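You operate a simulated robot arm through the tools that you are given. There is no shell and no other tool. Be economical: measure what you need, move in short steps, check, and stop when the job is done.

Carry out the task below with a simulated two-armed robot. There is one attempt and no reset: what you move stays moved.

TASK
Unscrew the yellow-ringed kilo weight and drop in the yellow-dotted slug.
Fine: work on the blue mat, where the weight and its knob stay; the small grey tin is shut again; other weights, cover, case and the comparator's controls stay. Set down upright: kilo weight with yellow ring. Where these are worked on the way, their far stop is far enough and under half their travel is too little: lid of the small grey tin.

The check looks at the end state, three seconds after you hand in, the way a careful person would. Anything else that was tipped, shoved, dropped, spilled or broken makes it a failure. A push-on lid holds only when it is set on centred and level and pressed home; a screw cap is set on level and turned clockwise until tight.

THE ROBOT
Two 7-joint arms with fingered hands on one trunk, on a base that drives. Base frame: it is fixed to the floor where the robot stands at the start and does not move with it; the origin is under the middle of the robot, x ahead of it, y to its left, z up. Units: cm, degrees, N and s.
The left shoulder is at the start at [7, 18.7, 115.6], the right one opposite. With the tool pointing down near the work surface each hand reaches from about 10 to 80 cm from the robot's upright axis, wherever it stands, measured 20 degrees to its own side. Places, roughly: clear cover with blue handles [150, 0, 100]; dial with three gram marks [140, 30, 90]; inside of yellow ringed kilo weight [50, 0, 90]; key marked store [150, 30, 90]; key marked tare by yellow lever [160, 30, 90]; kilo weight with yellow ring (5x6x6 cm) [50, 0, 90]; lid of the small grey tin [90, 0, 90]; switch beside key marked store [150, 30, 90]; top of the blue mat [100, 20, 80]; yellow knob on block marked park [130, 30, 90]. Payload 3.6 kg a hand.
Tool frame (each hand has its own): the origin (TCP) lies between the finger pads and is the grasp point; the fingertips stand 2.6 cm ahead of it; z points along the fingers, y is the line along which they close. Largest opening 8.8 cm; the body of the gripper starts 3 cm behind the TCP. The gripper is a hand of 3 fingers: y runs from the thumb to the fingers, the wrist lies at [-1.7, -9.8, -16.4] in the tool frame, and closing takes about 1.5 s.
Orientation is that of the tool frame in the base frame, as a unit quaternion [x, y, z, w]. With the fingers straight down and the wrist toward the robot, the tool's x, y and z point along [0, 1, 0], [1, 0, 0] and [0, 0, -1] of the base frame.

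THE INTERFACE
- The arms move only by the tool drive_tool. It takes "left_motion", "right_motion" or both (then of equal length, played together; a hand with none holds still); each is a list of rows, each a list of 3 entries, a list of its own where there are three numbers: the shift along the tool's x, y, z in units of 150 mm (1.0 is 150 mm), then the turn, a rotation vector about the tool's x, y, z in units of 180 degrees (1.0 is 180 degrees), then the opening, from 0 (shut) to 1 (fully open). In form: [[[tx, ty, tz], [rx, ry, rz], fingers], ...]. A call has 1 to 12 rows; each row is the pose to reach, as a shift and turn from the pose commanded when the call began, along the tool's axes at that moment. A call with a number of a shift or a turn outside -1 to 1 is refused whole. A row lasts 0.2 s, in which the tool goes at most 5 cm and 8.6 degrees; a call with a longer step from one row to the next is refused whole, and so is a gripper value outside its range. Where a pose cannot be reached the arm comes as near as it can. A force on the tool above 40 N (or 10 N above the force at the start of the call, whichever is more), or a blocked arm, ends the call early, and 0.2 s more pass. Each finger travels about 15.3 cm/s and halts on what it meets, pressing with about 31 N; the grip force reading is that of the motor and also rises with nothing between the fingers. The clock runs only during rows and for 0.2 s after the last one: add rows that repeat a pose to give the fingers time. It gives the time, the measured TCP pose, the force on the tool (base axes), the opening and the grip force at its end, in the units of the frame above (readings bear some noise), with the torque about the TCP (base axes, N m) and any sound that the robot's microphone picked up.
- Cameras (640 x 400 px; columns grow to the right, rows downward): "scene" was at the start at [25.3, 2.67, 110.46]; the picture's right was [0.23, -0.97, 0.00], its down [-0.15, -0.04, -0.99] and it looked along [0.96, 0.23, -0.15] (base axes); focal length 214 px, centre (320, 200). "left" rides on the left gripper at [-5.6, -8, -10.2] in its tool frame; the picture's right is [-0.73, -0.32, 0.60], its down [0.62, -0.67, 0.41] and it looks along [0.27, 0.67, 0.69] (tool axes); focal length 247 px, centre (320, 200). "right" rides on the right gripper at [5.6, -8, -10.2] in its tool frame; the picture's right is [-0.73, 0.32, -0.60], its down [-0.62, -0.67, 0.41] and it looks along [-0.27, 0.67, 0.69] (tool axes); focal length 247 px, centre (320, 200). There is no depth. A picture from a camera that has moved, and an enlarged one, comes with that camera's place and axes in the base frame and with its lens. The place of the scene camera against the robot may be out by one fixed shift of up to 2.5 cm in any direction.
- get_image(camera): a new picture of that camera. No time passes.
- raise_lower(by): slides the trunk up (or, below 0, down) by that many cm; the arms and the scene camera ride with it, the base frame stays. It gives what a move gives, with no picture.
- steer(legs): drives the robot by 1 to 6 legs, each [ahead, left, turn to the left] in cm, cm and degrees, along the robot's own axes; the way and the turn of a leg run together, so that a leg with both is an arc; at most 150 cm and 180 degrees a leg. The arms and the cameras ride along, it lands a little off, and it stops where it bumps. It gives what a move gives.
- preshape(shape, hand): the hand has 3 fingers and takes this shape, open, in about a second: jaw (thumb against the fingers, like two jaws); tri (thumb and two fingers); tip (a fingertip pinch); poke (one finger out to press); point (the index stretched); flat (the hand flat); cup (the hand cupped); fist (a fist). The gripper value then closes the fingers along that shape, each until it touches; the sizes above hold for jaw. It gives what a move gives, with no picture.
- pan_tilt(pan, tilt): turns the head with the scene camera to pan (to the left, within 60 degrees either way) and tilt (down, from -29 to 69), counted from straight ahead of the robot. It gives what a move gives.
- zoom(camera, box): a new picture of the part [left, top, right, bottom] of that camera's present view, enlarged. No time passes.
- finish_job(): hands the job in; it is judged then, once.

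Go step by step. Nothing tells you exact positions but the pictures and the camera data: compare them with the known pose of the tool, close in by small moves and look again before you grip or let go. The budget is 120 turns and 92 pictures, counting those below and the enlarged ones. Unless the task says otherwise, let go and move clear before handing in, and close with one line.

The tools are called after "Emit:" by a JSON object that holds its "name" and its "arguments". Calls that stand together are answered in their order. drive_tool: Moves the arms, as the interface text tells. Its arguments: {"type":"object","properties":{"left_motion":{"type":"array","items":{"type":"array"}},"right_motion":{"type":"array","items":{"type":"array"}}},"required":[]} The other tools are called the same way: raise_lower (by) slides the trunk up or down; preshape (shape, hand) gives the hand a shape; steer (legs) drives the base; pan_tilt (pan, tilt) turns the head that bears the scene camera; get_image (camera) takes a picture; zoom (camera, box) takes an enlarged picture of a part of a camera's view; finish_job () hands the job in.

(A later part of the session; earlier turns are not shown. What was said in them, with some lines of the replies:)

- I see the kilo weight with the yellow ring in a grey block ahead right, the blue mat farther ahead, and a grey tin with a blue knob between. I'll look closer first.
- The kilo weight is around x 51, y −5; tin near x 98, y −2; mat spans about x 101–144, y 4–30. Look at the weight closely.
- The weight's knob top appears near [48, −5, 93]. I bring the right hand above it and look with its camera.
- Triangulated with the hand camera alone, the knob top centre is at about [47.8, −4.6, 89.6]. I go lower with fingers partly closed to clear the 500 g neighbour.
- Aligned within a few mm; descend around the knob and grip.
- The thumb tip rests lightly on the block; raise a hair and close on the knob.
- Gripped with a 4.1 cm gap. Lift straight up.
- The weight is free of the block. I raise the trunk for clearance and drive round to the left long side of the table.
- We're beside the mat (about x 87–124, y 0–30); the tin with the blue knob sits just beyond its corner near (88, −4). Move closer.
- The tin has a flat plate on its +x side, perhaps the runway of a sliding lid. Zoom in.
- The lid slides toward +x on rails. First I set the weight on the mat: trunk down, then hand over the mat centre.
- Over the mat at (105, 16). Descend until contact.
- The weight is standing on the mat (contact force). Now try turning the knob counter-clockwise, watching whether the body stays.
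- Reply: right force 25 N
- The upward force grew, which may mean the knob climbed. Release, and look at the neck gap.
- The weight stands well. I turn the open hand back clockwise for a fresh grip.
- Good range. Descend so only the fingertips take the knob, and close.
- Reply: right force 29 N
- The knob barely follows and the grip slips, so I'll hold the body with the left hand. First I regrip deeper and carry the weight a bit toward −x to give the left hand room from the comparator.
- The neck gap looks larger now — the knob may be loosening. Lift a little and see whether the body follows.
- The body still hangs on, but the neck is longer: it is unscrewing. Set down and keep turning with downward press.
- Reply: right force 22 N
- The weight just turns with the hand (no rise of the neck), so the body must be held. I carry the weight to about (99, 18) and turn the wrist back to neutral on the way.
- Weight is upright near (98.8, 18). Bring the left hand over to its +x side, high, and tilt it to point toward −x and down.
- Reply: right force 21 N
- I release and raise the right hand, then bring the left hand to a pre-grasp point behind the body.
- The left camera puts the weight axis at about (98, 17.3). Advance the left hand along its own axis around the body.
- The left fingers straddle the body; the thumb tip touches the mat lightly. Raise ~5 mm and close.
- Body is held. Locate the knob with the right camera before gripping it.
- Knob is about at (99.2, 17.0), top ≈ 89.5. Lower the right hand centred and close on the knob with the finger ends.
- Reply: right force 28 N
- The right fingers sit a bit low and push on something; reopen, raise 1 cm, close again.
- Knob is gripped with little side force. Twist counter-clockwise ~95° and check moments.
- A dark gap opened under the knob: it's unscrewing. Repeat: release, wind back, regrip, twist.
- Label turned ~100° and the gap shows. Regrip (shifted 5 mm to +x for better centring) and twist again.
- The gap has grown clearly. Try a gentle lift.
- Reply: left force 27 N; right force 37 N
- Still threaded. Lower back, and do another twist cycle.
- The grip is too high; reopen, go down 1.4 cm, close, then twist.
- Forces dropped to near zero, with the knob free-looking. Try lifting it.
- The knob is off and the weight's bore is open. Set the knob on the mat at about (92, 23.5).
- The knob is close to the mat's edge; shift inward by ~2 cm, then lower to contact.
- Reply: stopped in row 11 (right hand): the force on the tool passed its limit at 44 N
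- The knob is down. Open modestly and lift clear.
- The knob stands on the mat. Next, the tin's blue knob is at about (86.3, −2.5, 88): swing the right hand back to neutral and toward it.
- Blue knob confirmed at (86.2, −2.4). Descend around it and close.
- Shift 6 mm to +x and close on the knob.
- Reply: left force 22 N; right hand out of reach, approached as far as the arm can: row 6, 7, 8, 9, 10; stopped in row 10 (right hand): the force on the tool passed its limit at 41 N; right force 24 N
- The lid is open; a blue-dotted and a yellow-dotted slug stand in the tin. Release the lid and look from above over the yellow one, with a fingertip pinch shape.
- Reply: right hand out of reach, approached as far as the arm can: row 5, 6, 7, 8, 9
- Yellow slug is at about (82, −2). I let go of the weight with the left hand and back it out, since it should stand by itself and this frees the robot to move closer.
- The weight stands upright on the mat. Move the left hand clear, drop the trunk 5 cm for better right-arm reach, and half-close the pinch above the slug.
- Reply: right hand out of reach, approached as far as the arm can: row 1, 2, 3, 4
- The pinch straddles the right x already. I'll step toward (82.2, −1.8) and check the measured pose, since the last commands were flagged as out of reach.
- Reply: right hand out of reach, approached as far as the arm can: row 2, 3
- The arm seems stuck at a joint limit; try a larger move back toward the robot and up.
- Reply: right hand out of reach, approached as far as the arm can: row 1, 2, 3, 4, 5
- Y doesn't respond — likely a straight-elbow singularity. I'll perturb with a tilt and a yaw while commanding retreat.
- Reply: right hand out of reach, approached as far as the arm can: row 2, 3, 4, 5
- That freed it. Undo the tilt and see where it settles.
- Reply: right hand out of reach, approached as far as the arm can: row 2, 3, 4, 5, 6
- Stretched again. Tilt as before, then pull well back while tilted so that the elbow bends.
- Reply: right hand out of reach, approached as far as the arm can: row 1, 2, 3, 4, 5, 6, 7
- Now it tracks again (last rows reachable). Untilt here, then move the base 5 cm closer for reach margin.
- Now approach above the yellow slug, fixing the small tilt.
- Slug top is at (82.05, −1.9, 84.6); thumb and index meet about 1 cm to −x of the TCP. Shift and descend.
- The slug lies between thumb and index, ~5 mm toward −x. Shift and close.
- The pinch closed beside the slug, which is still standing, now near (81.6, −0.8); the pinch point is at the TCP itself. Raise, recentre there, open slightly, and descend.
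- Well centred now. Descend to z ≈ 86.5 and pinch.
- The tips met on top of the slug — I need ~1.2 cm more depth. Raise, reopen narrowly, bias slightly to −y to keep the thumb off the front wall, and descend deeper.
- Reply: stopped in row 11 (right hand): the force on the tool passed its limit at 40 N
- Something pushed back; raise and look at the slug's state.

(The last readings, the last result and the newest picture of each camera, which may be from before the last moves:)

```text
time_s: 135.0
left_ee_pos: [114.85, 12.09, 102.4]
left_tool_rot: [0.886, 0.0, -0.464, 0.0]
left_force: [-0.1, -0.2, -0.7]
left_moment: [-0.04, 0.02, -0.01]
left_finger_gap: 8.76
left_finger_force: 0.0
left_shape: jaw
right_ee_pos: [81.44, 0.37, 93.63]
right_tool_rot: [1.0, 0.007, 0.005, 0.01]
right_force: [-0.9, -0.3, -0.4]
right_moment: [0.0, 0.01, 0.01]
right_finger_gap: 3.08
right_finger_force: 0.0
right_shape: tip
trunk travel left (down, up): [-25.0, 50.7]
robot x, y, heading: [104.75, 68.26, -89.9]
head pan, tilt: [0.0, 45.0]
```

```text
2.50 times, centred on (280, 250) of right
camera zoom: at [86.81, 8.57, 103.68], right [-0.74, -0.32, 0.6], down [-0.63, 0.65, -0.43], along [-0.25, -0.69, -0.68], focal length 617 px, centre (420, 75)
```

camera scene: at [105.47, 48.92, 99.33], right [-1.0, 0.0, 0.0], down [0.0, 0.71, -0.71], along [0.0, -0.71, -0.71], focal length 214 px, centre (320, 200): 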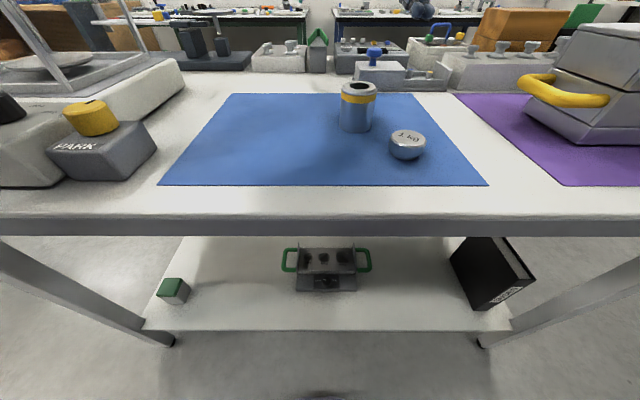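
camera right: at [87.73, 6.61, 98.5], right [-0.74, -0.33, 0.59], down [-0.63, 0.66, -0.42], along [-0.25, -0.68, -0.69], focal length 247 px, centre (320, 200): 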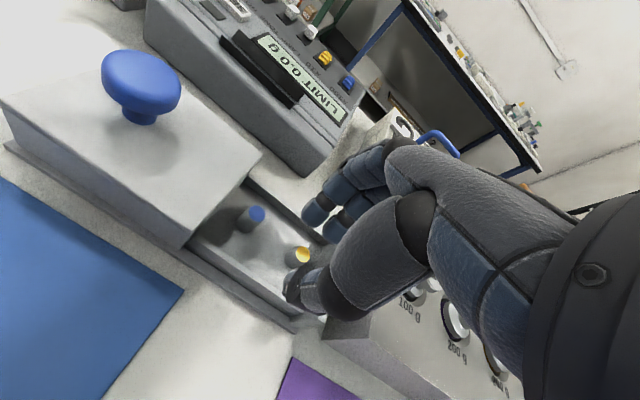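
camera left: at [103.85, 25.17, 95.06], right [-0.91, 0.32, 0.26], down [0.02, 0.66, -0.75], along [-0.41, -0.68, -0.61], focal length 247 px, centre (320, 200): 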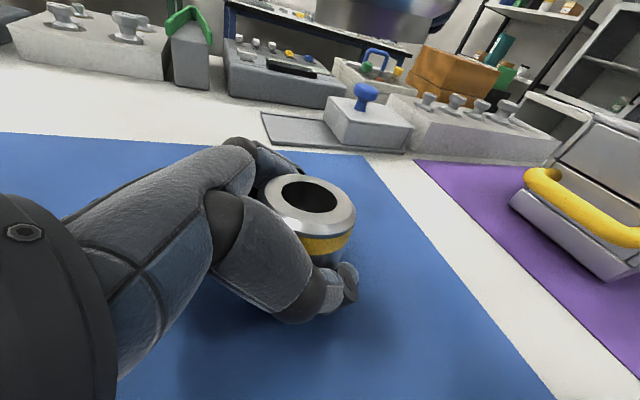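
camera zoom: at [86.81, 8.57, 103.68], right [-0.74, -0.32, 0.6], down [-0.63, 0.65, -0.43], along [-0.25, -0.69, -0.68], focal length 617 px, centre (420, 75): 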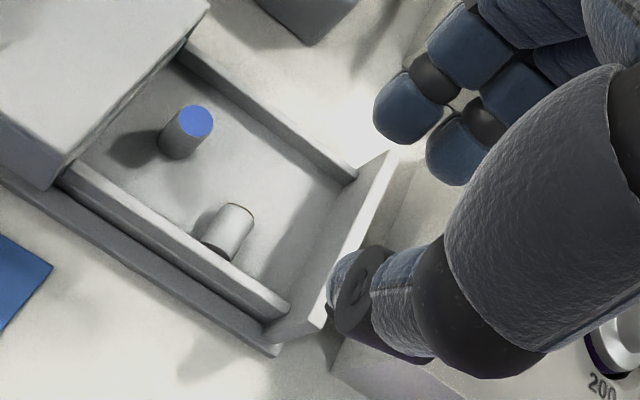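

The slug tipped inside the tin and now lies along y near (83, −0.5). I'll yaw the hand 90° so the pinch closes along x across it.

Emit:
{"name": "drive_tool", "arguments": {"right_motion": [[[0, 0, 0], [0, 0, -0.046], 0.3], [[0.02, 0.02, 0], [0, 0, -0.092], 0.3], [[0.04, 0.04, 0], [0, 0, -0.138], 0.3], [[0.06, 0.06, 0], [0, 0, -0.184], 0.3], [[0.08, 0.08, 0], [0, 0, -0.23], 0.3], [[0.1, 0.1, 0], [0, 0, -0.276], 0.3], [[0.1, 0.1, 0], [0, 0, -0.322], 0.3], [[0.1, 0.1, 0], [0, 0, -0.368], 0.3], [[0.1, 0.1, 0], [0, 0, -0.414], 0.3], [[0.1, 0.1, 0.1], [0, 0, -0.46], 0.3], [[0.1, 0.1, 0.2], [0, 0, -0.495], 0.3], [[0.1, 0.1, 0.2], [0, 0, -0.495], 0.3]]}}

Emit:
{"name": "zoom", "arguments": {"camera": "right", "box": [180, 130, 420, 320]}}

```text
time_s: 137.6
left_ee_pos: [114.69, 12.18, 102.35]
left_tool_rot: [0.886, -0.001, -0.463, 0.001]
left_force: [-0.4, 0.1, 0.5]
left_moment: [0.01, 0.0, 0.01]
left_finger_gap: 8.79
left_finger_force: 0.1
left_shape: jaw
right_ee_pos: [83.13, 0.94, 90.56]
right_tool_rot: [0.707, 0.707, -0.003, 0.011]
right_force: [-0.2, 0.2, -0.9]
right_moment: [0.0, 0.01, -0.01]
right_finger_gap: 2.66
right_finger_force: 0.1
right_shape: tip
right hand out of reach, approached as far as the arm can: row 10, 11, 12
trunk travel left (down, up): [-25.0, 50.7]
robot x, y, heading: [105.09, 67.79, -90.0]
head pan, tilt: [0.0, 45.0]
```

```text
2.11 times, centred on (300, 225) of right
camera zoom: at [74.97, 6.73, 100.55], right [0.31, -0.72, 0.62], down [-0.66, -0.63, -0.41], along [0.68, -0.28, -0.67], focal length 520 px, centre (362, 147)
```

zoom: 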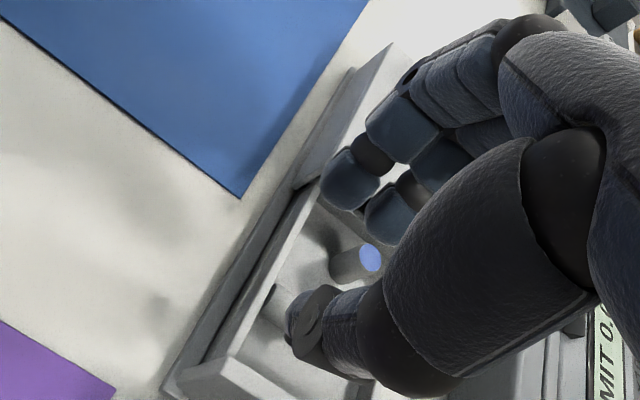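

Full 90° yaw overstretches the arm; go back to ~60° yaw, which is enough to pinch across the slug.

Emit:
{"name": "drive_tool", "arguments": {"right_motion": [[[0, 0, -0.05], [0.02, 0, 0.04], 0.3], [[0.05, 0, -0.1], [0.03, 0, 0.08], 0.3], [[0.1, 0, -0.1], [0.03, 0, 0.12], 0.3], [[0.1, 0, -0.1], [0.02, 0, 0.165], 0.3], [[0.1, 0, -0.1], [0, 0, 0.165], 0.3], [[0.1, 0, -0.1], [0, 0, 0.165], 0.3]]}}

```text
time_s: 139.0
left_ee_pos: [114.7, 12.16, 102.33]
left_tool_rot: [0.886, 0.0, -0.463, 0.001]
left_force: [-0.4, -0.2, 0.6]
left_moment: [0.01, -0.04, 0.01]
left_finger_gap: 8.76
left_finger_force: 0.0
left_shape: jaw
right_ee_pos: [83.05, 2.32, 91.92]
right_tool_rot: [0.866, 0.5, 0.0, 0.011]
right_force: [-0.4, 0.3, 0.1]
right_moment: [0.04, -0.04, 0.0]
right_finger_gap: 2.68
right_finger_force: 0.0
right_shape: tip
trunk travel left (down, up): [-25.0, 50.7]
robot x, y, heading: [105.07, 68.49, -89.8]
head pan, tilt: [0.0, 45.0]
```

Good. Move over the slug and look.

Emit:
{"name": "drive_tool", "arguments": {"right_motion": [[[-0.1, 0.05, 0], [0, 0, 0], 0.3], [[-0.205, 0.111, 0.05], [0, 0, 0], 0.3], [[-0.205, 0.111, 0.15], [0, 0, 0], 0.3], [[-0.205, 0.111, 0.2], [0, 0, 0], 0.3], [[-0.205, 0.111, 0.2], [0, 0, 0], 0.3]]}}

Emit:
{"name": "zoom", "arguments": {"camera": "right", "box": [180, 150, 420, 340]}}

Emit:
{"name": "zoom", "arguments": {"camera": "scene", "box": [400, 30, 480, 90]}}

```text
time_s: 140.2
left_ee_pos: [114.74, 12.17, 102.38]
left_tool_rot: [0.886, 0.0, -0.464, 0.001]
left_force: [-0.4, -0.7, -0.9]
left_moment: [-0.02, -0.01, -0.01]
left_finger_gap: 8.77
left_finger_force: 0.1
left_shape: jaw
right_ee_pos: [83.04, -1.08, 88.9]
right_tool_rot: [0.865, 0.501, -0.001, 0.011]
right_force: [-0.1, 0.4, 0.3]
right_moment: [-0.01, 0.0, 0.01]
right_finger_gap: 2.68
right_finger_force: 0.1
right_shape: tip
trunk travel left (down, up): [-25.0, 50.7]
robot x, y, heading: [104.97, 68.19, -90.0]
head pan, tilt: [0.0, 45.0]
```

```text
2.11 times, centred on (300, 245) of right
camera zoom: at [78.74, 8.05, 98.96], right [-0.1, -0.78, 0.61], down [-0.88, -0.22, -0.42], along [0.46, -0.58, -0.67], focal length 520 px, centre (362, 105)
```

zoom: 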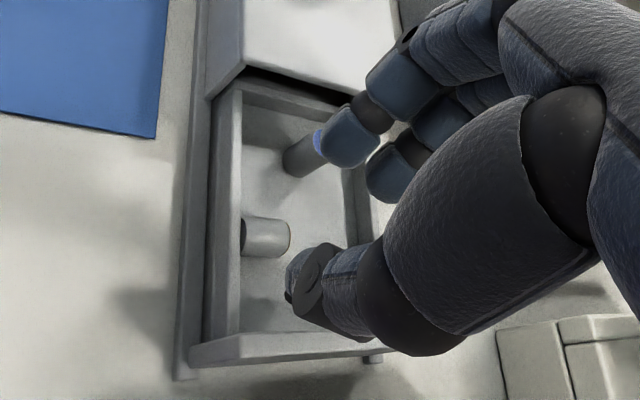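

```text
6.67 times, centred on (440, 60) of scene
camera zoom: at [105.48, 43.83, 99.33], right [-1.0, 0.0, 0.0], down [0.0, 0.71, -0.71], along [0.0, -0.71, -0.71], focal length 1430 px, centre (-480, 1133)
```

zoom: 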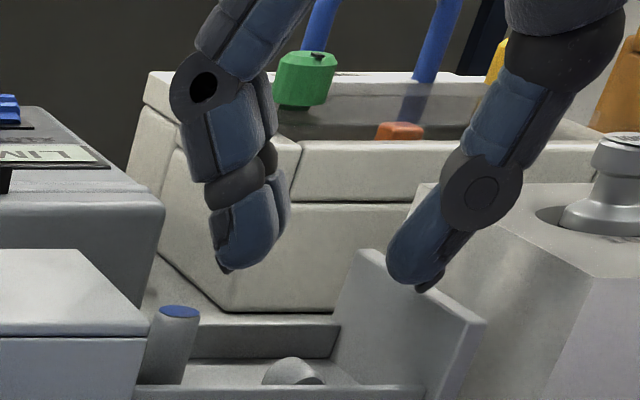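

Slug lies at x ≈ 83.3, y from 0.4 to −1.8. Narrow the opening and descend to just above the floor.

Emit:
{"name": "drive_tool", "arguments": {"right_motion": [[[0.01, 0.01, 0], [0, 0, 0], 0.22], [[0.01, 0.01, 0.06], [0, 0, 0], 0.22], [[0.01, 0.01, 0.12], [0, 0, 0], 0.22], [[0.01, 0.01, 0.17], [0, 0, 0], 0.22], [[0.01, 0.01, 0.21], [0, 0, 0], 0.22], [[0.01, 0.01, 0.235], [0, 0, 0], 0.22], [[0.01, 0.01, 0.235], [0, 0, 0], 0.22]]}}

Emit:
{"name": "zoom", "arguments": {"camera": "right", "box": [180, 150, 420, 340]}}

```text
time_s: 141.8
left_ee_pos: [114.7, 12.33, 102.6]
left_tool_rot: [0.886, -0.001, -0.464, 0.001]
left_force: [0.1, 0.1, 0.3]
left_moment: [0.01, -0.01, -0.05]
left_finger_gap: 8.75
left_finger_force: 0.1
left_shape: jaw
right_ee_pos: [83.35, -1.14, 85.68]
right_tool_rot: [0.866, 0.501, -0.002, 0.015]
right_force: [-2.3, 1.3, 18.6]
right_moment: [0.31, 0.43, 0.0]
right_finger_gap: 2.03
right_finger_force: 0.1
right_shape: tip
trunk travel left (down, up): [-25.0, 50.7]
robot x, y, heading: [104.73, 68.16, -89.9]
head pan, tilt: [0.0, 45.0]
```

```text
2.11 times, centred on (300, 245) of right
camera zoom: at [79.06, 8.02, 95.73], right [-0.1, -0.78, 0.62], down [-0.88, -0.22, -0.42], along [0.46, -0.59, -0.67], focal length 520 px, centre (362, 105)
```

zoom: 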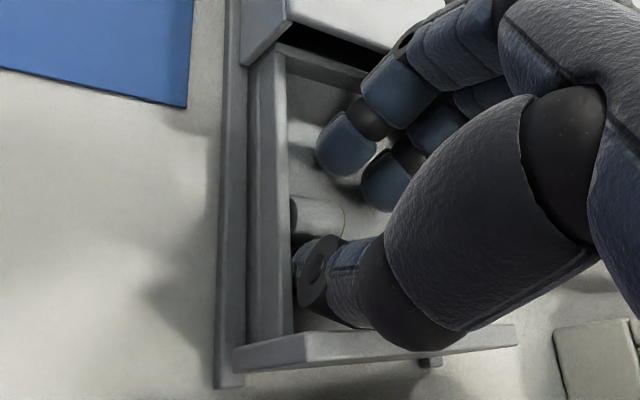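

The slug lies between thumb and fingers with the thumb touching down. Ease up a touch and close.

Emit:
{"name": "drive_tool", "arguments": {"right_motion": [[[0, 0, -0.005], [0, 0, 0], 0.18], [[0, 0, -0.005], [0, 0, 0], 0.14], [[0, 0, -0.005], [0, 0, 0], 0.1], [[0, 0, -0.005], [0, 0, 0], 0.05], [[0, 0, -0.005], [0, 0, 0], 0.0], [[0, 0, -0.005], [0, 0, 0], 0.0], [[0, 0, -0.005], [0, 0, 0], 0.0], [[0, 0, -0.005], [0, 0, 0], 0.0]]}}

Emit:
{"name": "drive_tool", "arguments": {"right_motion": [[[0, 0, -0.05], [0, 0, 0], 0], [[0, 0, -0.12], [0, 0, 0], 0], [[0, 0, -0.22], [0, 0, 0], 0], [[0, 0, -0.35], [0, 0, 0], 0], [[0, 0, -0.45], [0, 0, 0], 0]]}}

Emit:
{"name": "zoom", "arguments": {"camera": "right", "box": [180, 150, 420, 340]}}

```text
time_s: 143.6
left_ee_pos: [114.69, 12.48, 102.59]
left_tool_rot: [0.886, 0.0, -0.463, 0.001]
left_force: [0.1, 0.2, 0.3]
left_moment: [0.03, 0.0, -0.01]
left_finger_gap: 8.76
left_finger_force: 0.1
left_shape: jaw
right_ee_pos: [83.48, -1.09, 85.7]
right_tool_rot: [0.866, 0.501, 0.0, 0.012]
right_force: [0.8, 5.8, 18.5]
right_moment: [0.22, 0.13, -0.05]
right_finger_gap: 0.0
right_finger_force: 30.9
right_shape: tip
trunk travel left (down, up): [-25.0, 50.7]
robot x, y, heading: [104.88, 67.67, -90.2]
head pan, tilt: [0.0, 45.0]
```

```text
time_s: 144.8
left_ee_pos: [114.68, 12.21, 102.32]
left_tool_rot: [0.887, 0.0, -0.463, 0.001]
left_force: [0.1, 0.0, -0.7]
left_moment: [0.03, -0.03, 0.0]
left_finger_gap: 8.75
left_finger_force: 0.1
left_shape: jaw
right_ee_pos: [83.12, -1.0, 92.15]
right_tool_rot: [0.865, 0.501, 0.0, 0.011]
right_force: [-0.8, 0.3, -0.3]
right_moment: [-0.02, 0.01, 0.01]
right_finger_gap: 0.0
right_finger_force: 30.5
right_shape: tip
trunk travel left (down, up): [-25.0, 50.7]
robot x, y, heading: [104.72, 68.35, -90.0]
head pan, tilt: [0.0, 45.0]
```

```text
2.11 times, centred on (300, 245) of right
camera zoom: at [78.87, 7.96, 102.28], right [-0.1, -0.78, 0.61], down [-0.88, -0.22, -0.42], along [0.46, -0.58, -0.67], focal length 520 px, centre (362, 105)
```

zoom: 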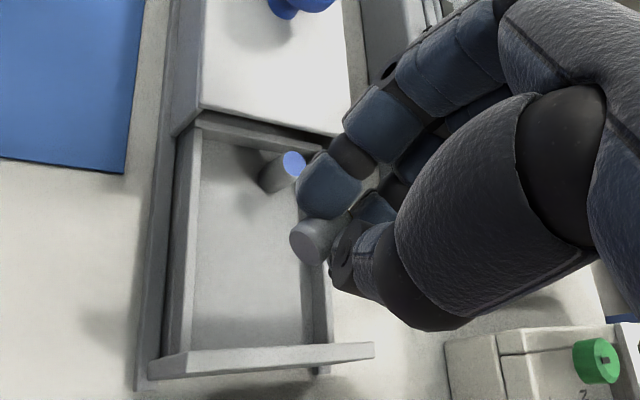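

The slug is in the pinch and lifted out. Carry it high toward the weight.

Emit:
{"name": "drive_tool", "arguments": {"right_motion": [[[0.0, 0.0, -0.2], [0, 0, 0], 0], [[0.15, 0.04, -0.28], [0, 0, 0], 0], [[0.35, 0.1, -0.28], [0, 0, 0], 0], [[0.55, 0.15, -0.28], [0, 0, 0], 0], [[0.729, 0.195, -0.28], [0, 0, 0], 0]]}}

Emit:
{"name": "drive_tool", "arguments": {"right_motion": [[[0.17, 0.04, 0], [0, 0, 0], 0], [[0.34, 0.08, 0], [0, 0, 0], 0], [[0.5, 0.12, 0], [0, 0, 0], 0], [[0.55, 0.13, 0], [0, 0, 0], 0], [[0.55, 0.13, 0], [0, 0, 0], 0]]}}

Emit:
{"name": "get_image", "arguments": {"camera": "right"}}

Emit:
{"name": "get_image", "arguments": {"camera": "scene"}}

```text
time_s: 146.0
left_ee_pos: [114.78, 12.15, 102.38]
left_tool_rot: [0.886, 0.0, -0.463, 0.001]
left_force: [-0.4, 0.0, 0.8]
left_moment: [-0.01, 0.0, -0.05]
left_finger_gap: 8.79
left_finger_force: 0.0
left_shape: jaw
right_ee_pos: [91.04, 7.15, 96.56]
right_tool_rot: [0.865, 0.501, 0.001, 0.011]
right_force: [0.3, 0.3, -1.0]
right_moment: [0.01, 0.02, -0.01]
right_finger_gap: 0.0
right_finger_force: 30.8
right_shape: tip
trunk travel left (down, up): [-25.0, 50.7]
robot x, y, heading: [105.07, 68.31, -90.1]
head pan, tilt: [0.0, 45.0]
```

```text
time_s: 147.2
left_ee_pos: [114.71, 12.2, 102.35]
left_tool_rot: [0.886, 0.0, -0.463, 0.001]
left_force: [0.1, -0.8, -0.3]
left_moment: [-0.01, 0.02, 0.0]
left_finger_gap: 8.76
left_finger_force: 0.1
left_shape: jaw
right_ee_pos: [96.67, 13.35, 96.46]
right_tool_rot: [0.865, 0.501, 0.0, 0.011]
right_force: [0.6, -0.2, -0.6]
right_moment: [0.0, 0.0, 0.01]
right_finger_gap: 0.0
right_finger_force: 31.3
right_shape: tip
trunk travel left (down, up): [-25.0, 50.7]
robot x, y, heading: [105.21, 68.0, -90.1]
head pan, tilt: [0.0, 45.0]
```

```text
6 pictures are left
camera right: at [92.42, 22.34, 106.48], right [-0.1, -0.78, 0.61], down [-0.88, -0.22, -0.42], along [0.46, -0.58, -0.67], focal length 247 px, centre (320, 200)
```

right: 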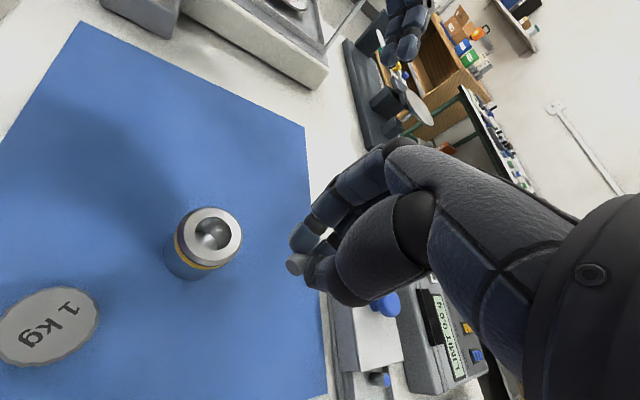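

```text
5 pictures are left
camera scene: at [105.48, 43.83, 99.33], right [-1.0, 0.0, 0.0], down [0.0, 0.71, -0.71], along [0.0, -0.71, -0.71], focal length 214 px, centre (320, 200)
```

scene: 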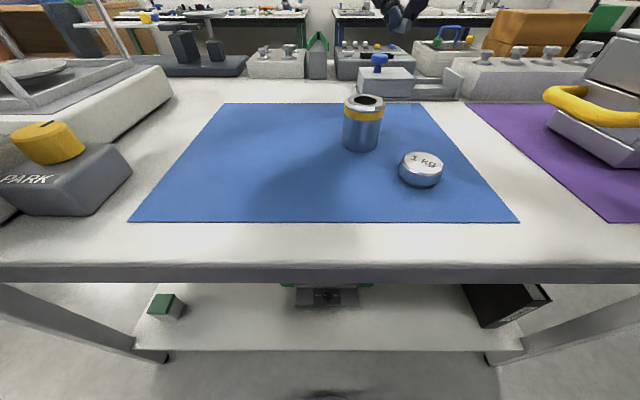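

Triangulating, the bore centre is (99.6, 17.1) with rim top ≈ 87.9. The slug is held horizontally along y, so I tilt the hand ~50° to bring one end down, placing it above the bore.

Emit:
{"name": "drive_tool", "arguments": {"right_motion": [[[0.06, 0, 0], [-0.02, -0.034, 0], 0], [[0.12, 0, 0], [-0.04, -0.068, 0], 0], [[0.18, -0.005, 0], [-0.06, -0.102, 0], 0], [[0.24, -0.01, 0], [-0.08, -0.137, 0], 0], [[0.3, -0.015, 0], [-0.1, -0.172, 0], 0], [[0.36, -0.019, 0.03], [-0.12, -0.206, 0], 0], [[0.42, -0.019, 0.06], [-0.139, -0.24, 0], 0], [[0.42, -0.019, 0.06], [-0.139, -0.24, 0], 0]]}}

Emit:
{"name": "get_image", "arguments": {"camera": "right"}}

```text
time_s: 149.0
left_ee_pos: [114.57, 12.24, 102.36]
left_tool_rot: [0.886, 0.0, -0.463, 0.001]
left_force: [-0.4, -1.1, 0.1]
left_moment: [0.02, 0.01, 0.02]
left_finger_gap: 8.77
left_finger_force: 0.1
left_shape: jaw
right_ee_pos: [99.78, 18.82, 95.14]
right_tool_rot: [0.781, 0.451, -0.211, 0.377]
right_force: [0.4, 0.1, 0.7]
right_moment: [0.04, 0.02, 0.03]
right_finger_gap: 0.0
right_finger_force: 30.4
right_shape: tip
trunk travel left (down, up): [-25.0, 50.7]
robot x, y, heading: [104.97, 68.29, -90.2]
head pan, tilt: [0.0, 45.0]
```

```text
4 pictures are left
camera right: at [95.54, 32.3, 94.69], right [-0.1, -0.03, 0.99], down [-0.88, -0.45, -0.11], along [0.45, -0.89, 0.02], focal length 247 px, centre (320, 200)
```

right: 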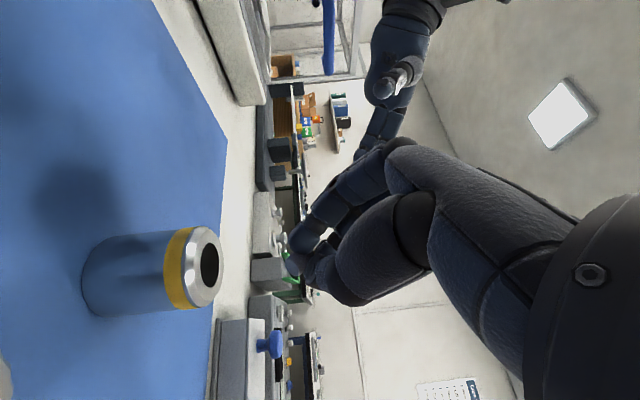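

The slug end and bore line up closely (slug ~4 mm toward −x). Descend 4.3 cm with that correction.

Emit:
{"name": "drive_tool", "arguments": {"right_motion": [[[0.05, -0.02, 0.045], [0, 0, 0], 0], [[0.1, -0.045, 0.09], [0, 0, 0], 0], [[0.15, -0.065, 0.13], [0, 0, 0], 0], [[0.18, -0.078, 0.155], [0, 0, 0], 0], [[0.207, -0.089, 0.179], [0, 0, 0], 0], [[0.207, -0.089, 0.179], [0, 0, 0], 0]]}}

Emit:
{"name": "zoom", "arguments": {"camera": "right", "box": [140, 170, 380, 330]}}

```text
time_s: 150.4
left_ee_pos: [114.66, 12.19, 102.48]
left_tool_rot: [0.886, -0.001, -0.463, 0.001]
left_force: [0.0, 0.1, -0.7]
left_moment: [-0.01, -0.01, 0.01]
left_finger_gap: 8.77
left_finger_force: 0.1
left_shape: jaw
right_ee_pos: [100.32, 18.88, 91.05]
right_tool_rot: [0.782, 0.45, -0.21, 0.376]
right_force: [0.0, -0.2, 0.0]
right_moment: [0.01, 0.04, -0.01]
right_finger_gap: 0.01
right_finger_force: 31.6
right_shape: tip
trunk travel left (down, up): [-25.0, 50.7]
robot x, y, heading: [104.84, 68.17, -90.4]
head pan, tilt: [0.0, 45.0]
```

```text
2.50 times, centred on (260, 250) of right
camera zoom: at [96.12, 32.39, 90.49], right [-0.1, -0.03, 0.99], down [-0.88, -0.45, -0.11], along [0.45, -0.89, 0.02], focal length 617 px, centre (470, 75)
```

zoom: 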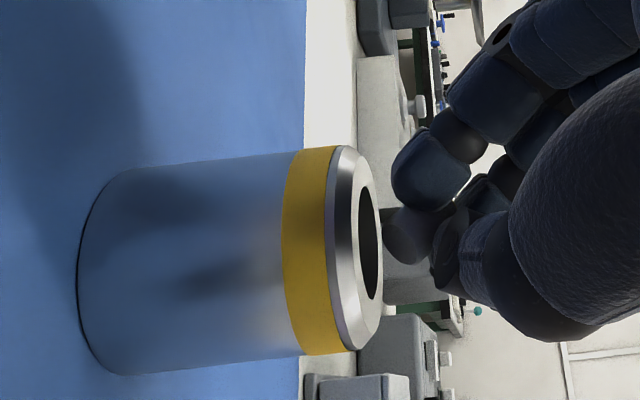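

Judging by apparent size, the slug is closer to horizontal with its near end toward the camera, so I tilt another 30° to stand it steeper, staying above the rim, and check.

Emit:
{"name": "drive_tool", "arguments": {"right_motion": [[[-0.01, 0.005, -0.02], [-0.021, -0.036, 0], 0], [[-0.015, 0.01, 0.0], [-0.042, -0.072, 0], 0], [[-0.02, 0.015, 0.01], [-0.063, -0.108, 0], 0], [[-0.026, 0.021, 0.014], [-0.083, -0.144, 0], 0], [[-0.026, 0.021, 0.014], [-0.083, -0.144, 0], 0]]}}

Emit:
{"name": "zoom", "arguments": {"camera": "scene", "box": [300, 50, 440, 160]}}

```text
time_s: 151.6
left_ee_pos: [114.68, 12.19, 102.36]
left_tool_rot: [0.886, -0.001, -0.463, 0.001]
left_force: [0.1, -0.7, -1.2]
left_moment: [-0.01, 0.02, 0.01]
left_finger_gap: 8.78
left_finger_force: 0.1
left_shape: jaw
right_ee_pos: [100.33, 18.37, 91.08]
right_tool_rot: [0.66, 0.378, -0.32, 0.565]
right_force: [0.7, -0.3, 0.4]
right_moment: [0.05, -0.01, -0.01]
right_finger_gap: 0.01
right_finger_force: 31.6
right_shape: tip
trunk travel left (down, up): [-25.0, 50.7]
robot x, y, heading: [104.92, 68.24, -90.0]
head pan, tilt: [0.0, 45.0]
```

```text
3.64 times, centred on (370, 105) of scene
camera zoom: at [105.48, 43.84, 99.33], right [-1.0, 0.0, 0.0], down [0.0, 0.71, -0.71], along [0.0, -0.71, -0.71], focal length 780 px, centre (138, 546)
```

zoom: 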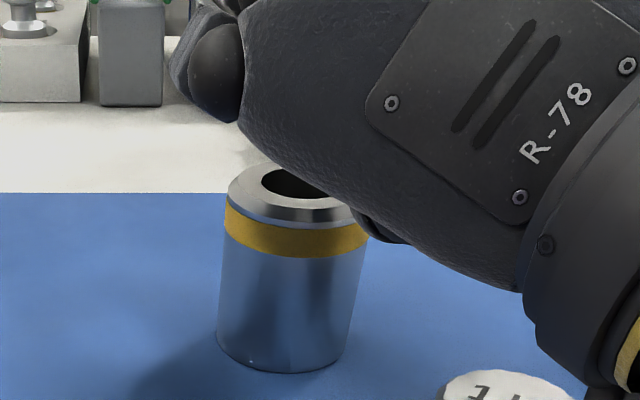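

The palm hides the slug from the scene camera; use the right camera once here.

Emit:
{"name": "zoom", "arguments": {"camera": "right", "box": [140, 160, 380, 320]}}

```text
2.50 times, centred on (260, 240) of right
camera zoom: at [96.22, 29.84, 84.02], right [-0.1, 0.47, 0.88], down [-0.89, -0.44, 0.13], along [0.45, -0.77, 0.46], focal length 617 px, centre (470, 100)
```

zoom: 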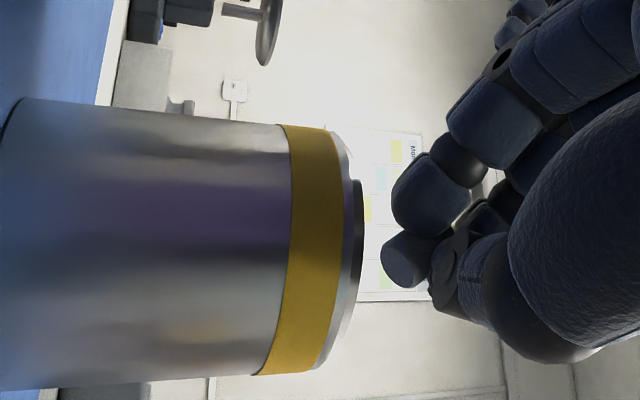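

The slug's lower end sits over the bore in both directions (~1.4 cm above the rim). Lower ~0.9 cm carefully and release.

Emit:
{"name": "drive_tool", "arguments": {"right_motion": [[[0.017, -0.01, 0.006], [0, 0, 0], 0], [[0.034, -0.02, 0.012], [0, 0, 0], 0], [[0.05, -0.029, 0.017], [0, 0, 0], 0], [[0.05, -0.029, 0.017], [0, 0, 0], 0]]}}

```text
time_s: 152.3
left_ee_pos: [114.63, 12.27, 102.42]
left_tool_rot: [0.886, 0.0, -0.463, 0.002]
left_force: [0.3, -0.1, -0.3]
left_moment: [0.0, 0.01, -0.03]
left_finger_gap: 8.78
left_finger_force: 0.1
left_shape: jaw
right_ee_pos: [100.32, 18.29, 91.43]
right_tool_rot: [0.657, 0.371, -0.319, 0.574]
right_force: [-1.1, 1.1, 13.2]
right_moment: [1.89, 0.76, 0.03]
right_finger_gap: 0.0
right_finger_force: 31.3
right_shape: tip
trunk travel left (down, up): [-25.0, 50.7]
robot x, y, heading: [105.01, 67.99, -89.8]
head pan, tilt: [0.0, 45.0]
stopped in row 3 (right hand): the force on the tool passed its limit at 44 N (the readings are from after the stop); the commanded pose is now the measured one
```

A wrist part touched the table edge of the mat at that tilt, so I back up, reduce the tilt to ~65°, and come down with the slug's end at the rim.

Emit:
{"name": "drive_tool", "arguments": {"right_motion": [[[-0.057, 0.033, -0.008], [0.0, 0.0, 0], 0], [[-0.057, 0.033, -0.008], [0.02, 0.035, 0], 0], [[-0.057, 0.033, -0.008], [0.036, 0.062, 0], 0], [[-0.057, 0.033, -0.008], [0.05, 0.0866, 0], 0], [[0.0, 0.01, 0.015], [0.05, 0.0866, 0], 0], [[0.04, -0.015, 0.035], [0.05, 0.0866, 0], 0], [[0.085, -0.035, 0.051], [0.05, 0.0866, 0], 0], [[0.085, -0.035, 0.051], [0.05, 0.0866, 0], 0]]}}

```text
time_s: 154.1
left_ee_pos: [114.62, 12.25, 102.5]
left_tool_rot: [0.886, -0.001, -0.464, 0.001]
left_force: [-0.6, 0.0, -0.7]
left_moment: [0.02, 0.03, -0.01]
left_finger_gap: 8.77
left_finger_force: 0.0
left_shape: jaw
right_ee_pos: [100.58, 17.87, 89.94]
right_tool_rot: [0.736, 0.42, -0.256, 0.465]
right_force: [-1.2, 4.3, 9.0]
right_moment: [-0.08, 0.04, -0.05]
right_finger_gap: 0.01
right_finger_force: 31.4
right_shape: tip
trunk travel left (down, up): [-25.0, 50.7]
robot x, y, heading: [104.73, 68.26, -90.2]
head pan, tilt: [0.0, 45.0]
```

The fingertips now rest lightly on the far rim with the slug end inside the bore mouth. Release while easing up.

Emit:
{"name": "drive_tool", "arguments": {"right_motion": [[[-0.008, 0.005, -0.004], [0, 0, 0], 0.1], [[-0.016, 0.009, -0.008], [0, 0, 0], 0.22], [[-0.036, 0.021, -0.02], [0, 0, 0], 0.35], [[-0.08, 0.045, -0.042], [0, 0, 0], 0.4], [[-0.16, 0.09, -0.084], [0, 0, 0], 0.4], [[-0.3, 0.17, -0.16], [0, 0, 0], 0.4], [[-0.45, 0.26, -0.24], [0, 0, 0], 0.4]]}}

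```text
time_s: 155.7
left_ee_pos: [114.7, 12.11, 102.38]
left_tool_rot: [0.886, -0.001, -0.463, 0.0]
left_force: [-0.5, -0.6, 0.5]
left_moment: [0.01, 0.01, -0.02]
left_finger_gap: 8.79
left_finger_force: 0.0
left_shape: jaw
right_ee_pos: [100.29, 17.42, 98.33]
right_tool_rot: [0.738, 0.422, -0.256, 0.461]
right_force: [0.3, 0.1, 0.3]
right_moment: [0.0, -0.01, -0.03]
right_finger_gap: 3.49
right_finger_force: 0.0
right_shape: tip
trunk travel left (down, up): [-25.0, 50.7]
robot x, y, heading: [105.25, 68.18, -89.7]
head pan, tilt: [0.0, 45.0]
```

Released. Now untilt the hand and go to the tin's knob (known at about (94.65, −2.35)) to shut the lid.

Emit:
{"name": "drive_tool", "arguments": {"right_motion": [[[-0.05, 0.03, -0.03], [0.022, 0.038, 0], 0.4], [[-0.1, 0.06, -0.06], [0.044, 0.076, 0], 0.4], [[-0.157, 0.09, -0.085], [0.066, 0.115, 0], 0.4], [[-0.157, 0.09, -0.085], [0.088, 0.153, 0], 0.4], [[-0.157, 0.09, -0.085], [0.11, 0.191, 0], 0.4], [[-0.157, 0.09, -0.085], [0.132, 0.229, 0], 0.4], [[-0.157, 0.09, -0.085], [0.155, 0.268, 0], 0.4], [[-0.157, 0.09, -0.085], [0.178, 0.308, 0], 0.4], [[-0.157, 0.09, -0.085], [0.178, 0.308, 0], 0.4]]}}

Emit:
{"name": "drive_tool", "arguments": {"right_motion": [[[-0.12, 0.015, 0], [0, 0, 0.046], 0.4], [[-0.24, 0.03, 0], [0, 0, 0.092], 0.4], [[-0.36, 0.045, 0], [0, 0, 0.138], 0.4], [[-0.48, 0.06, 0], [0, 0, 0.184], 0.4], [[-0.6, 0.075, 0], [0, 0, 0.23], 0.4], [[-0.72, 0.09, 0], [0, 0, 0.276], 0.4], [[-0.8, 0.1, 0], [0, 0, 0.32], 0.4], [[-0.86, 0.111, 0], [0, 0, 0.333], 0.4], [[-0.86, 0.111, 0], [0, 0, 0.333], 0.4]]}}

Emit:
{"name": "preshape", "arguments": {"hand": "right", "shape": "jaw"}}

```text
time_s: 157.7
left_ee_pos: [114.63, 12.17, 102.46]
left_tool_rot: [0.886, -0.001, -0.463, 0.001]
left_force: [1.0, -0.7, 0.4]
left_moment: [-0.04, -0.01, 0.02]
left_finger_gap: 8.79
left_finger_force: 0.0
left_shape: jaw
right_ee_pos: [100.33, 17.53, 101.3]
right_tool_rot: [0.865, 0.502, 0.011, 0.002]
right_force: [0.7, -0.3, -0.4]
right_moment: [-0.01, 0.01, -0.03]
right_finger_gap: 3.5
right_finger_force: 0.1
right_shape: tip
trunk travel left (down, up): [-25.0, 50.7]
robot x, y, heading: [104.95, 67.91, -90.2]
head pan, tilt: [0.0, 45.0]
```

```text
time_s: 159.7
left_ee_pos: [114.67, 12.19, 102.36]
left_tool_rot: [0.886, 0.0, -0.463, 0.0]
left_force: [1.4, 0.4, 0.5]
left_moment: [0.01, -0.03, 0.0]
left_finger_gap: 8.77
left_finger_force: 0.0
left_shape: jaw
right_ee_pos: [95.37, 5.26, 101.14]
right_tool_rot: [1.0, 0.002, 0.01, -0.002]
right_force: [0.4, 0.0, 0.9]
right_moment: [0.0, 0.01, -0.03]
right_finger_gap: 3.47
right_finger_force: 0.1
right_shape: tip
trunk travel left (down, up): [-25.0, 50.7]
robot x, y, heading: [104.88, 68.39, -90.0]
head pan, tilt: [0.0, 45.0]
```

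```text
time_s: 160.6
left_ee_pos: [114.62, 12.08, 102.47]
left_tool_rot: [0.886, 0.0, -0.463, 0.0]
left_force: [1.1, -0.1, -0.4]
left_moment: [0.01, 0.01, -0.01]
left_finger_gap: 8.78
left_finger_force: 0.0
left_shape: jaw
right_ee_pos: [95.34, 5.31, 101.2]
right_tool_rot: [1.0, 0.004, 0.01, -0.003]
right_force: [-0.4, -0.3, -0.2]
right_moment: [0.03, -0.01, -0.05]
right_finger_gap: 8.75
right_finger_force: 0.1
right_shape: jaw
trunk travel left (down, up): [-25.0, 50.7]
robot x, y, heading: [105.28, 68.28, -89.7]
head pan, tilt: [0.0, 45.0]
```

Position over the knob, descend with half-open jaw, and close.

Emit:
{"name": "drive_tool", "arguments": {"right_motion": [[[0, 0.2, 0], [0, 0, 0], 0.5], [[0, 0.4, 0], [0, 0, 0], 0.5], [[0, 0.49, 0.1], [0, 0, 0], 0.5], [[0, 0.49, 0.3], [0, 0, 0], 0.5], [[0, 0.49, 0.5], [0, 0, 0], 0.5], [[0, 0.49, 0.65], [0, 0, 0], 0.5], [[0, 0.49, 0.75], [0, 0, 0], 0.5], [[0, 0.49, 0.825], [0, 0, 0], 0.5], [[0, 0.49, 0.825], [0, 0, 0], 0.5]]}}

Emit:
{"name": "drive_tool", "arguments": {"right_motion": [[[0, 0, 0], [0, 0, 0], 0.3], [[0, 0, 0], [0, 0, 0], 0.1], [[0, 0, 0], [0, 0, 0], 0], [[0, 0, 0], [0, 0, 0], 0], [[0, 0, 0], [0, 0, 0], 0]]}}

```text
time_s: 162.6
left_ee_pos: [114.6, 12.1, 102.48]
left_tool_rot: [0.886, 0.0, -0.463, 0.001]
left_force: [0.2, 0.0, 0.0]
left_moment: [0.0, 0.0, -0.01]
left_finger_gap: 8.78
left_finger_force: 0.1
left_shape: jaw
right_ee_pos: [95.52, -1.99, 88.75]
right_tool_rot: [1.0, 0.003, 0.009, -0.003]
right_force: [0.5, -0.8, -0.4]
right_moment: [0.02, 0.01, 0.0]
right_finger_gap: 4.41
right_finger_force: 0.0
right_shape: jaw
trunk travel left (down, up): [-25.0, 50.7]
robot x, y, heading: [105.14, 67.76, -90.1]
head pan, tilt: [0.0, 45.0]
```

```text
time_s: 163.8
left_ee_pos: [114.54, 12.02, 102.27]
left_tool_rot: [0.886, 0.0, -0.463, 0.0]
left_force: [-0.5, 0.4, 0.4]
left_moment: [0.03, 0.03, 0.03]
left_finger_gap: 8.76
left_finger_force: 0.0
left_shape: jaw
right_ee_pos: [95.51, -2.05, 88.52]
right_tool_rot: [1.0, 0.002, 0.01, -0.004]
right_force: [0.1, -20.8, -5.4]
right_moment: [-0.16, 0.03, 0.18]
right_finger_gap: 0.95
right_finger_force: 30.5
right_shape: jaw
trunk travel left (down, up): [-25.0, 50.7]
robot x, y, heading: [104.78, 67.66, -90.1]
head pan, tilt: [0.0, 45.0]
```

Gripped on the knob's +x side. Slide the lid back toward −x until its stop.

Emit:
{"name": "drive_tool", "arguments": {"right_motion": [[[-0.05, 0, 0], [0, 0, 0], 0], [[-0.12, 0, 0], [0, 0, 0], 0], [[-0.2, 0, 0], [0, 0, 0], 0], [[-0.28, 0, 0], [0, 0, 0], 0], [[-0.36, 0, 0], [0, 0, 0], 0], [[-0.44, 0, 0], [0, 0, 0], 0], [[-0.5, 0, 0], [0, 0, 0], 0], [[-0.54, 0, 0], [0, 0, 0], 0], [[-0.57, 0, 0], [0, 0, 0], 0], [[-0.6, 0, 0], [0, 0, 0], 0], [[-0.63, 0, 0], [0, 0, 0], 0], [[-0.65, 0, 0], [0, 0, 0], 0]]}}

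```text
time_s: 166.3
left_ee_pos: [114.82, 12.04, 102.28]
left_tool_rot: [0.886, 0.001, -0.463, 0.0]
left_force: [-0.2, 0.5, 0.4]
left_moment: [-0.02, 0.01, -0.01]
left_finger_gap: 8.77
left_finger_force: 0.1
left_shape: jaw
right_ee_pos: [87.43, -2.1, 88.5]
right_tool_rot: [1.0, 0.014, 0.017, -0.001]
right_force: [14.0, -15.4, -5.6]
right_moment: [-0.07, -0.1, 0.25]
right_finger_gap: 0.91
right_finger_force: 31.8
right_shape: jaw
trunk travel left (down, up): [-25.0, 50.7]
robot x, y, heading: [105.36, 67.51, -90.0]
head pan, tilt: [0.0, 45.0]
stopped in row 12 (right hand): the force on the tool passed its limit at 41 N (the readings are from after the stop); the commanded pose is now the measured one
```

The lid hit its stop at the closed position. Release, rise, and use the last picture to check.

Emit:
{"name": "drive_tool", "arguments": {"right_motion": [[[0, 0, 0], [0, 0, 0], 0.2], [[0, 0, 0], [0, 0, 0], 0.5], [[0, 0, 0], [0, 0, 0], 0.6], [[0, 0, -0.1], [0, 0, 0], 0.6], [[0, 0, -0.35], [0, 0, 0], 0.6], [[0, 0, -0.6], [0, 0, 0], 0.6], [[0, -0.1, -0.85], [0, 0, 0], 0.6], [[0, -0.1, -0.95], [0, 0, 0], 0.6]]}}

Emit:
{"name": "zoom", "arguments": {"camera": "scene", "box": [260, 40, 480, 180]}}

```text
time_s: 168.1
left_ee_pos: [114.81, 12.17, 102.38]
left_tool_rot: [0.886, 0.001, -0.463, 0.002]
left_force: [0.3, 0.0, 0.7]
left_moment: [-0.01, -0.02, -0.03]
left_finger_gap: 8.75
left_finger_force: 0.1
left_shape: jaw
right_ee_pos: [86.34, -0.55, 103.2]
right_tool_rot: [1.0, 0.01, 0.015, -0.002]
right_force: [-0.7, -0.4, 0.3]
right_moment: [-0.01, 0.01, 0.03]
right_finger_gap: 5.24
right_finger_force: 0.1
right_shape: jaw
trunk travel left (down, up): [-25.0, 50.7]
robot x, y, heading: [104.88, 68.13, -90.1]
head pan, tilt: [0.0, 45.0]
```

```text
2.86 times, centred on (370, 110) of scene
camera zoom: at [105.55, 43.83, 99.32], right [-1.0, 0.0, 0.0], down [0.0, 0.71, -0.71], along [0.0, -0.71, -0.71], focal length 613 px, centre (177, 457)
```

zoom: 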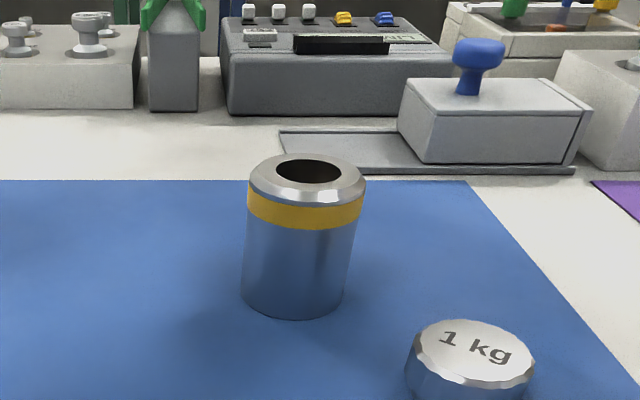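

The weight is upright on the mat with its knob beside it and the tin is shut. No slug is lying outside in view, so I take it to be in the bore. Both hands are clear, so I'm handing in.

Emit:
{"name": "finish_job", "arguments": {}}

```text
The job is handed in.
```

I unscrewed the yellow-ringed kilo weight and released the yellow-dotted slug into its bore. I never saw the slug inside: the last picture only shows no slug lying on the visible part of the mat. The weight stands upright on the mat with its knob beside it. The tin is shut again; the yellow slug tipped over inside it before I gripped it.
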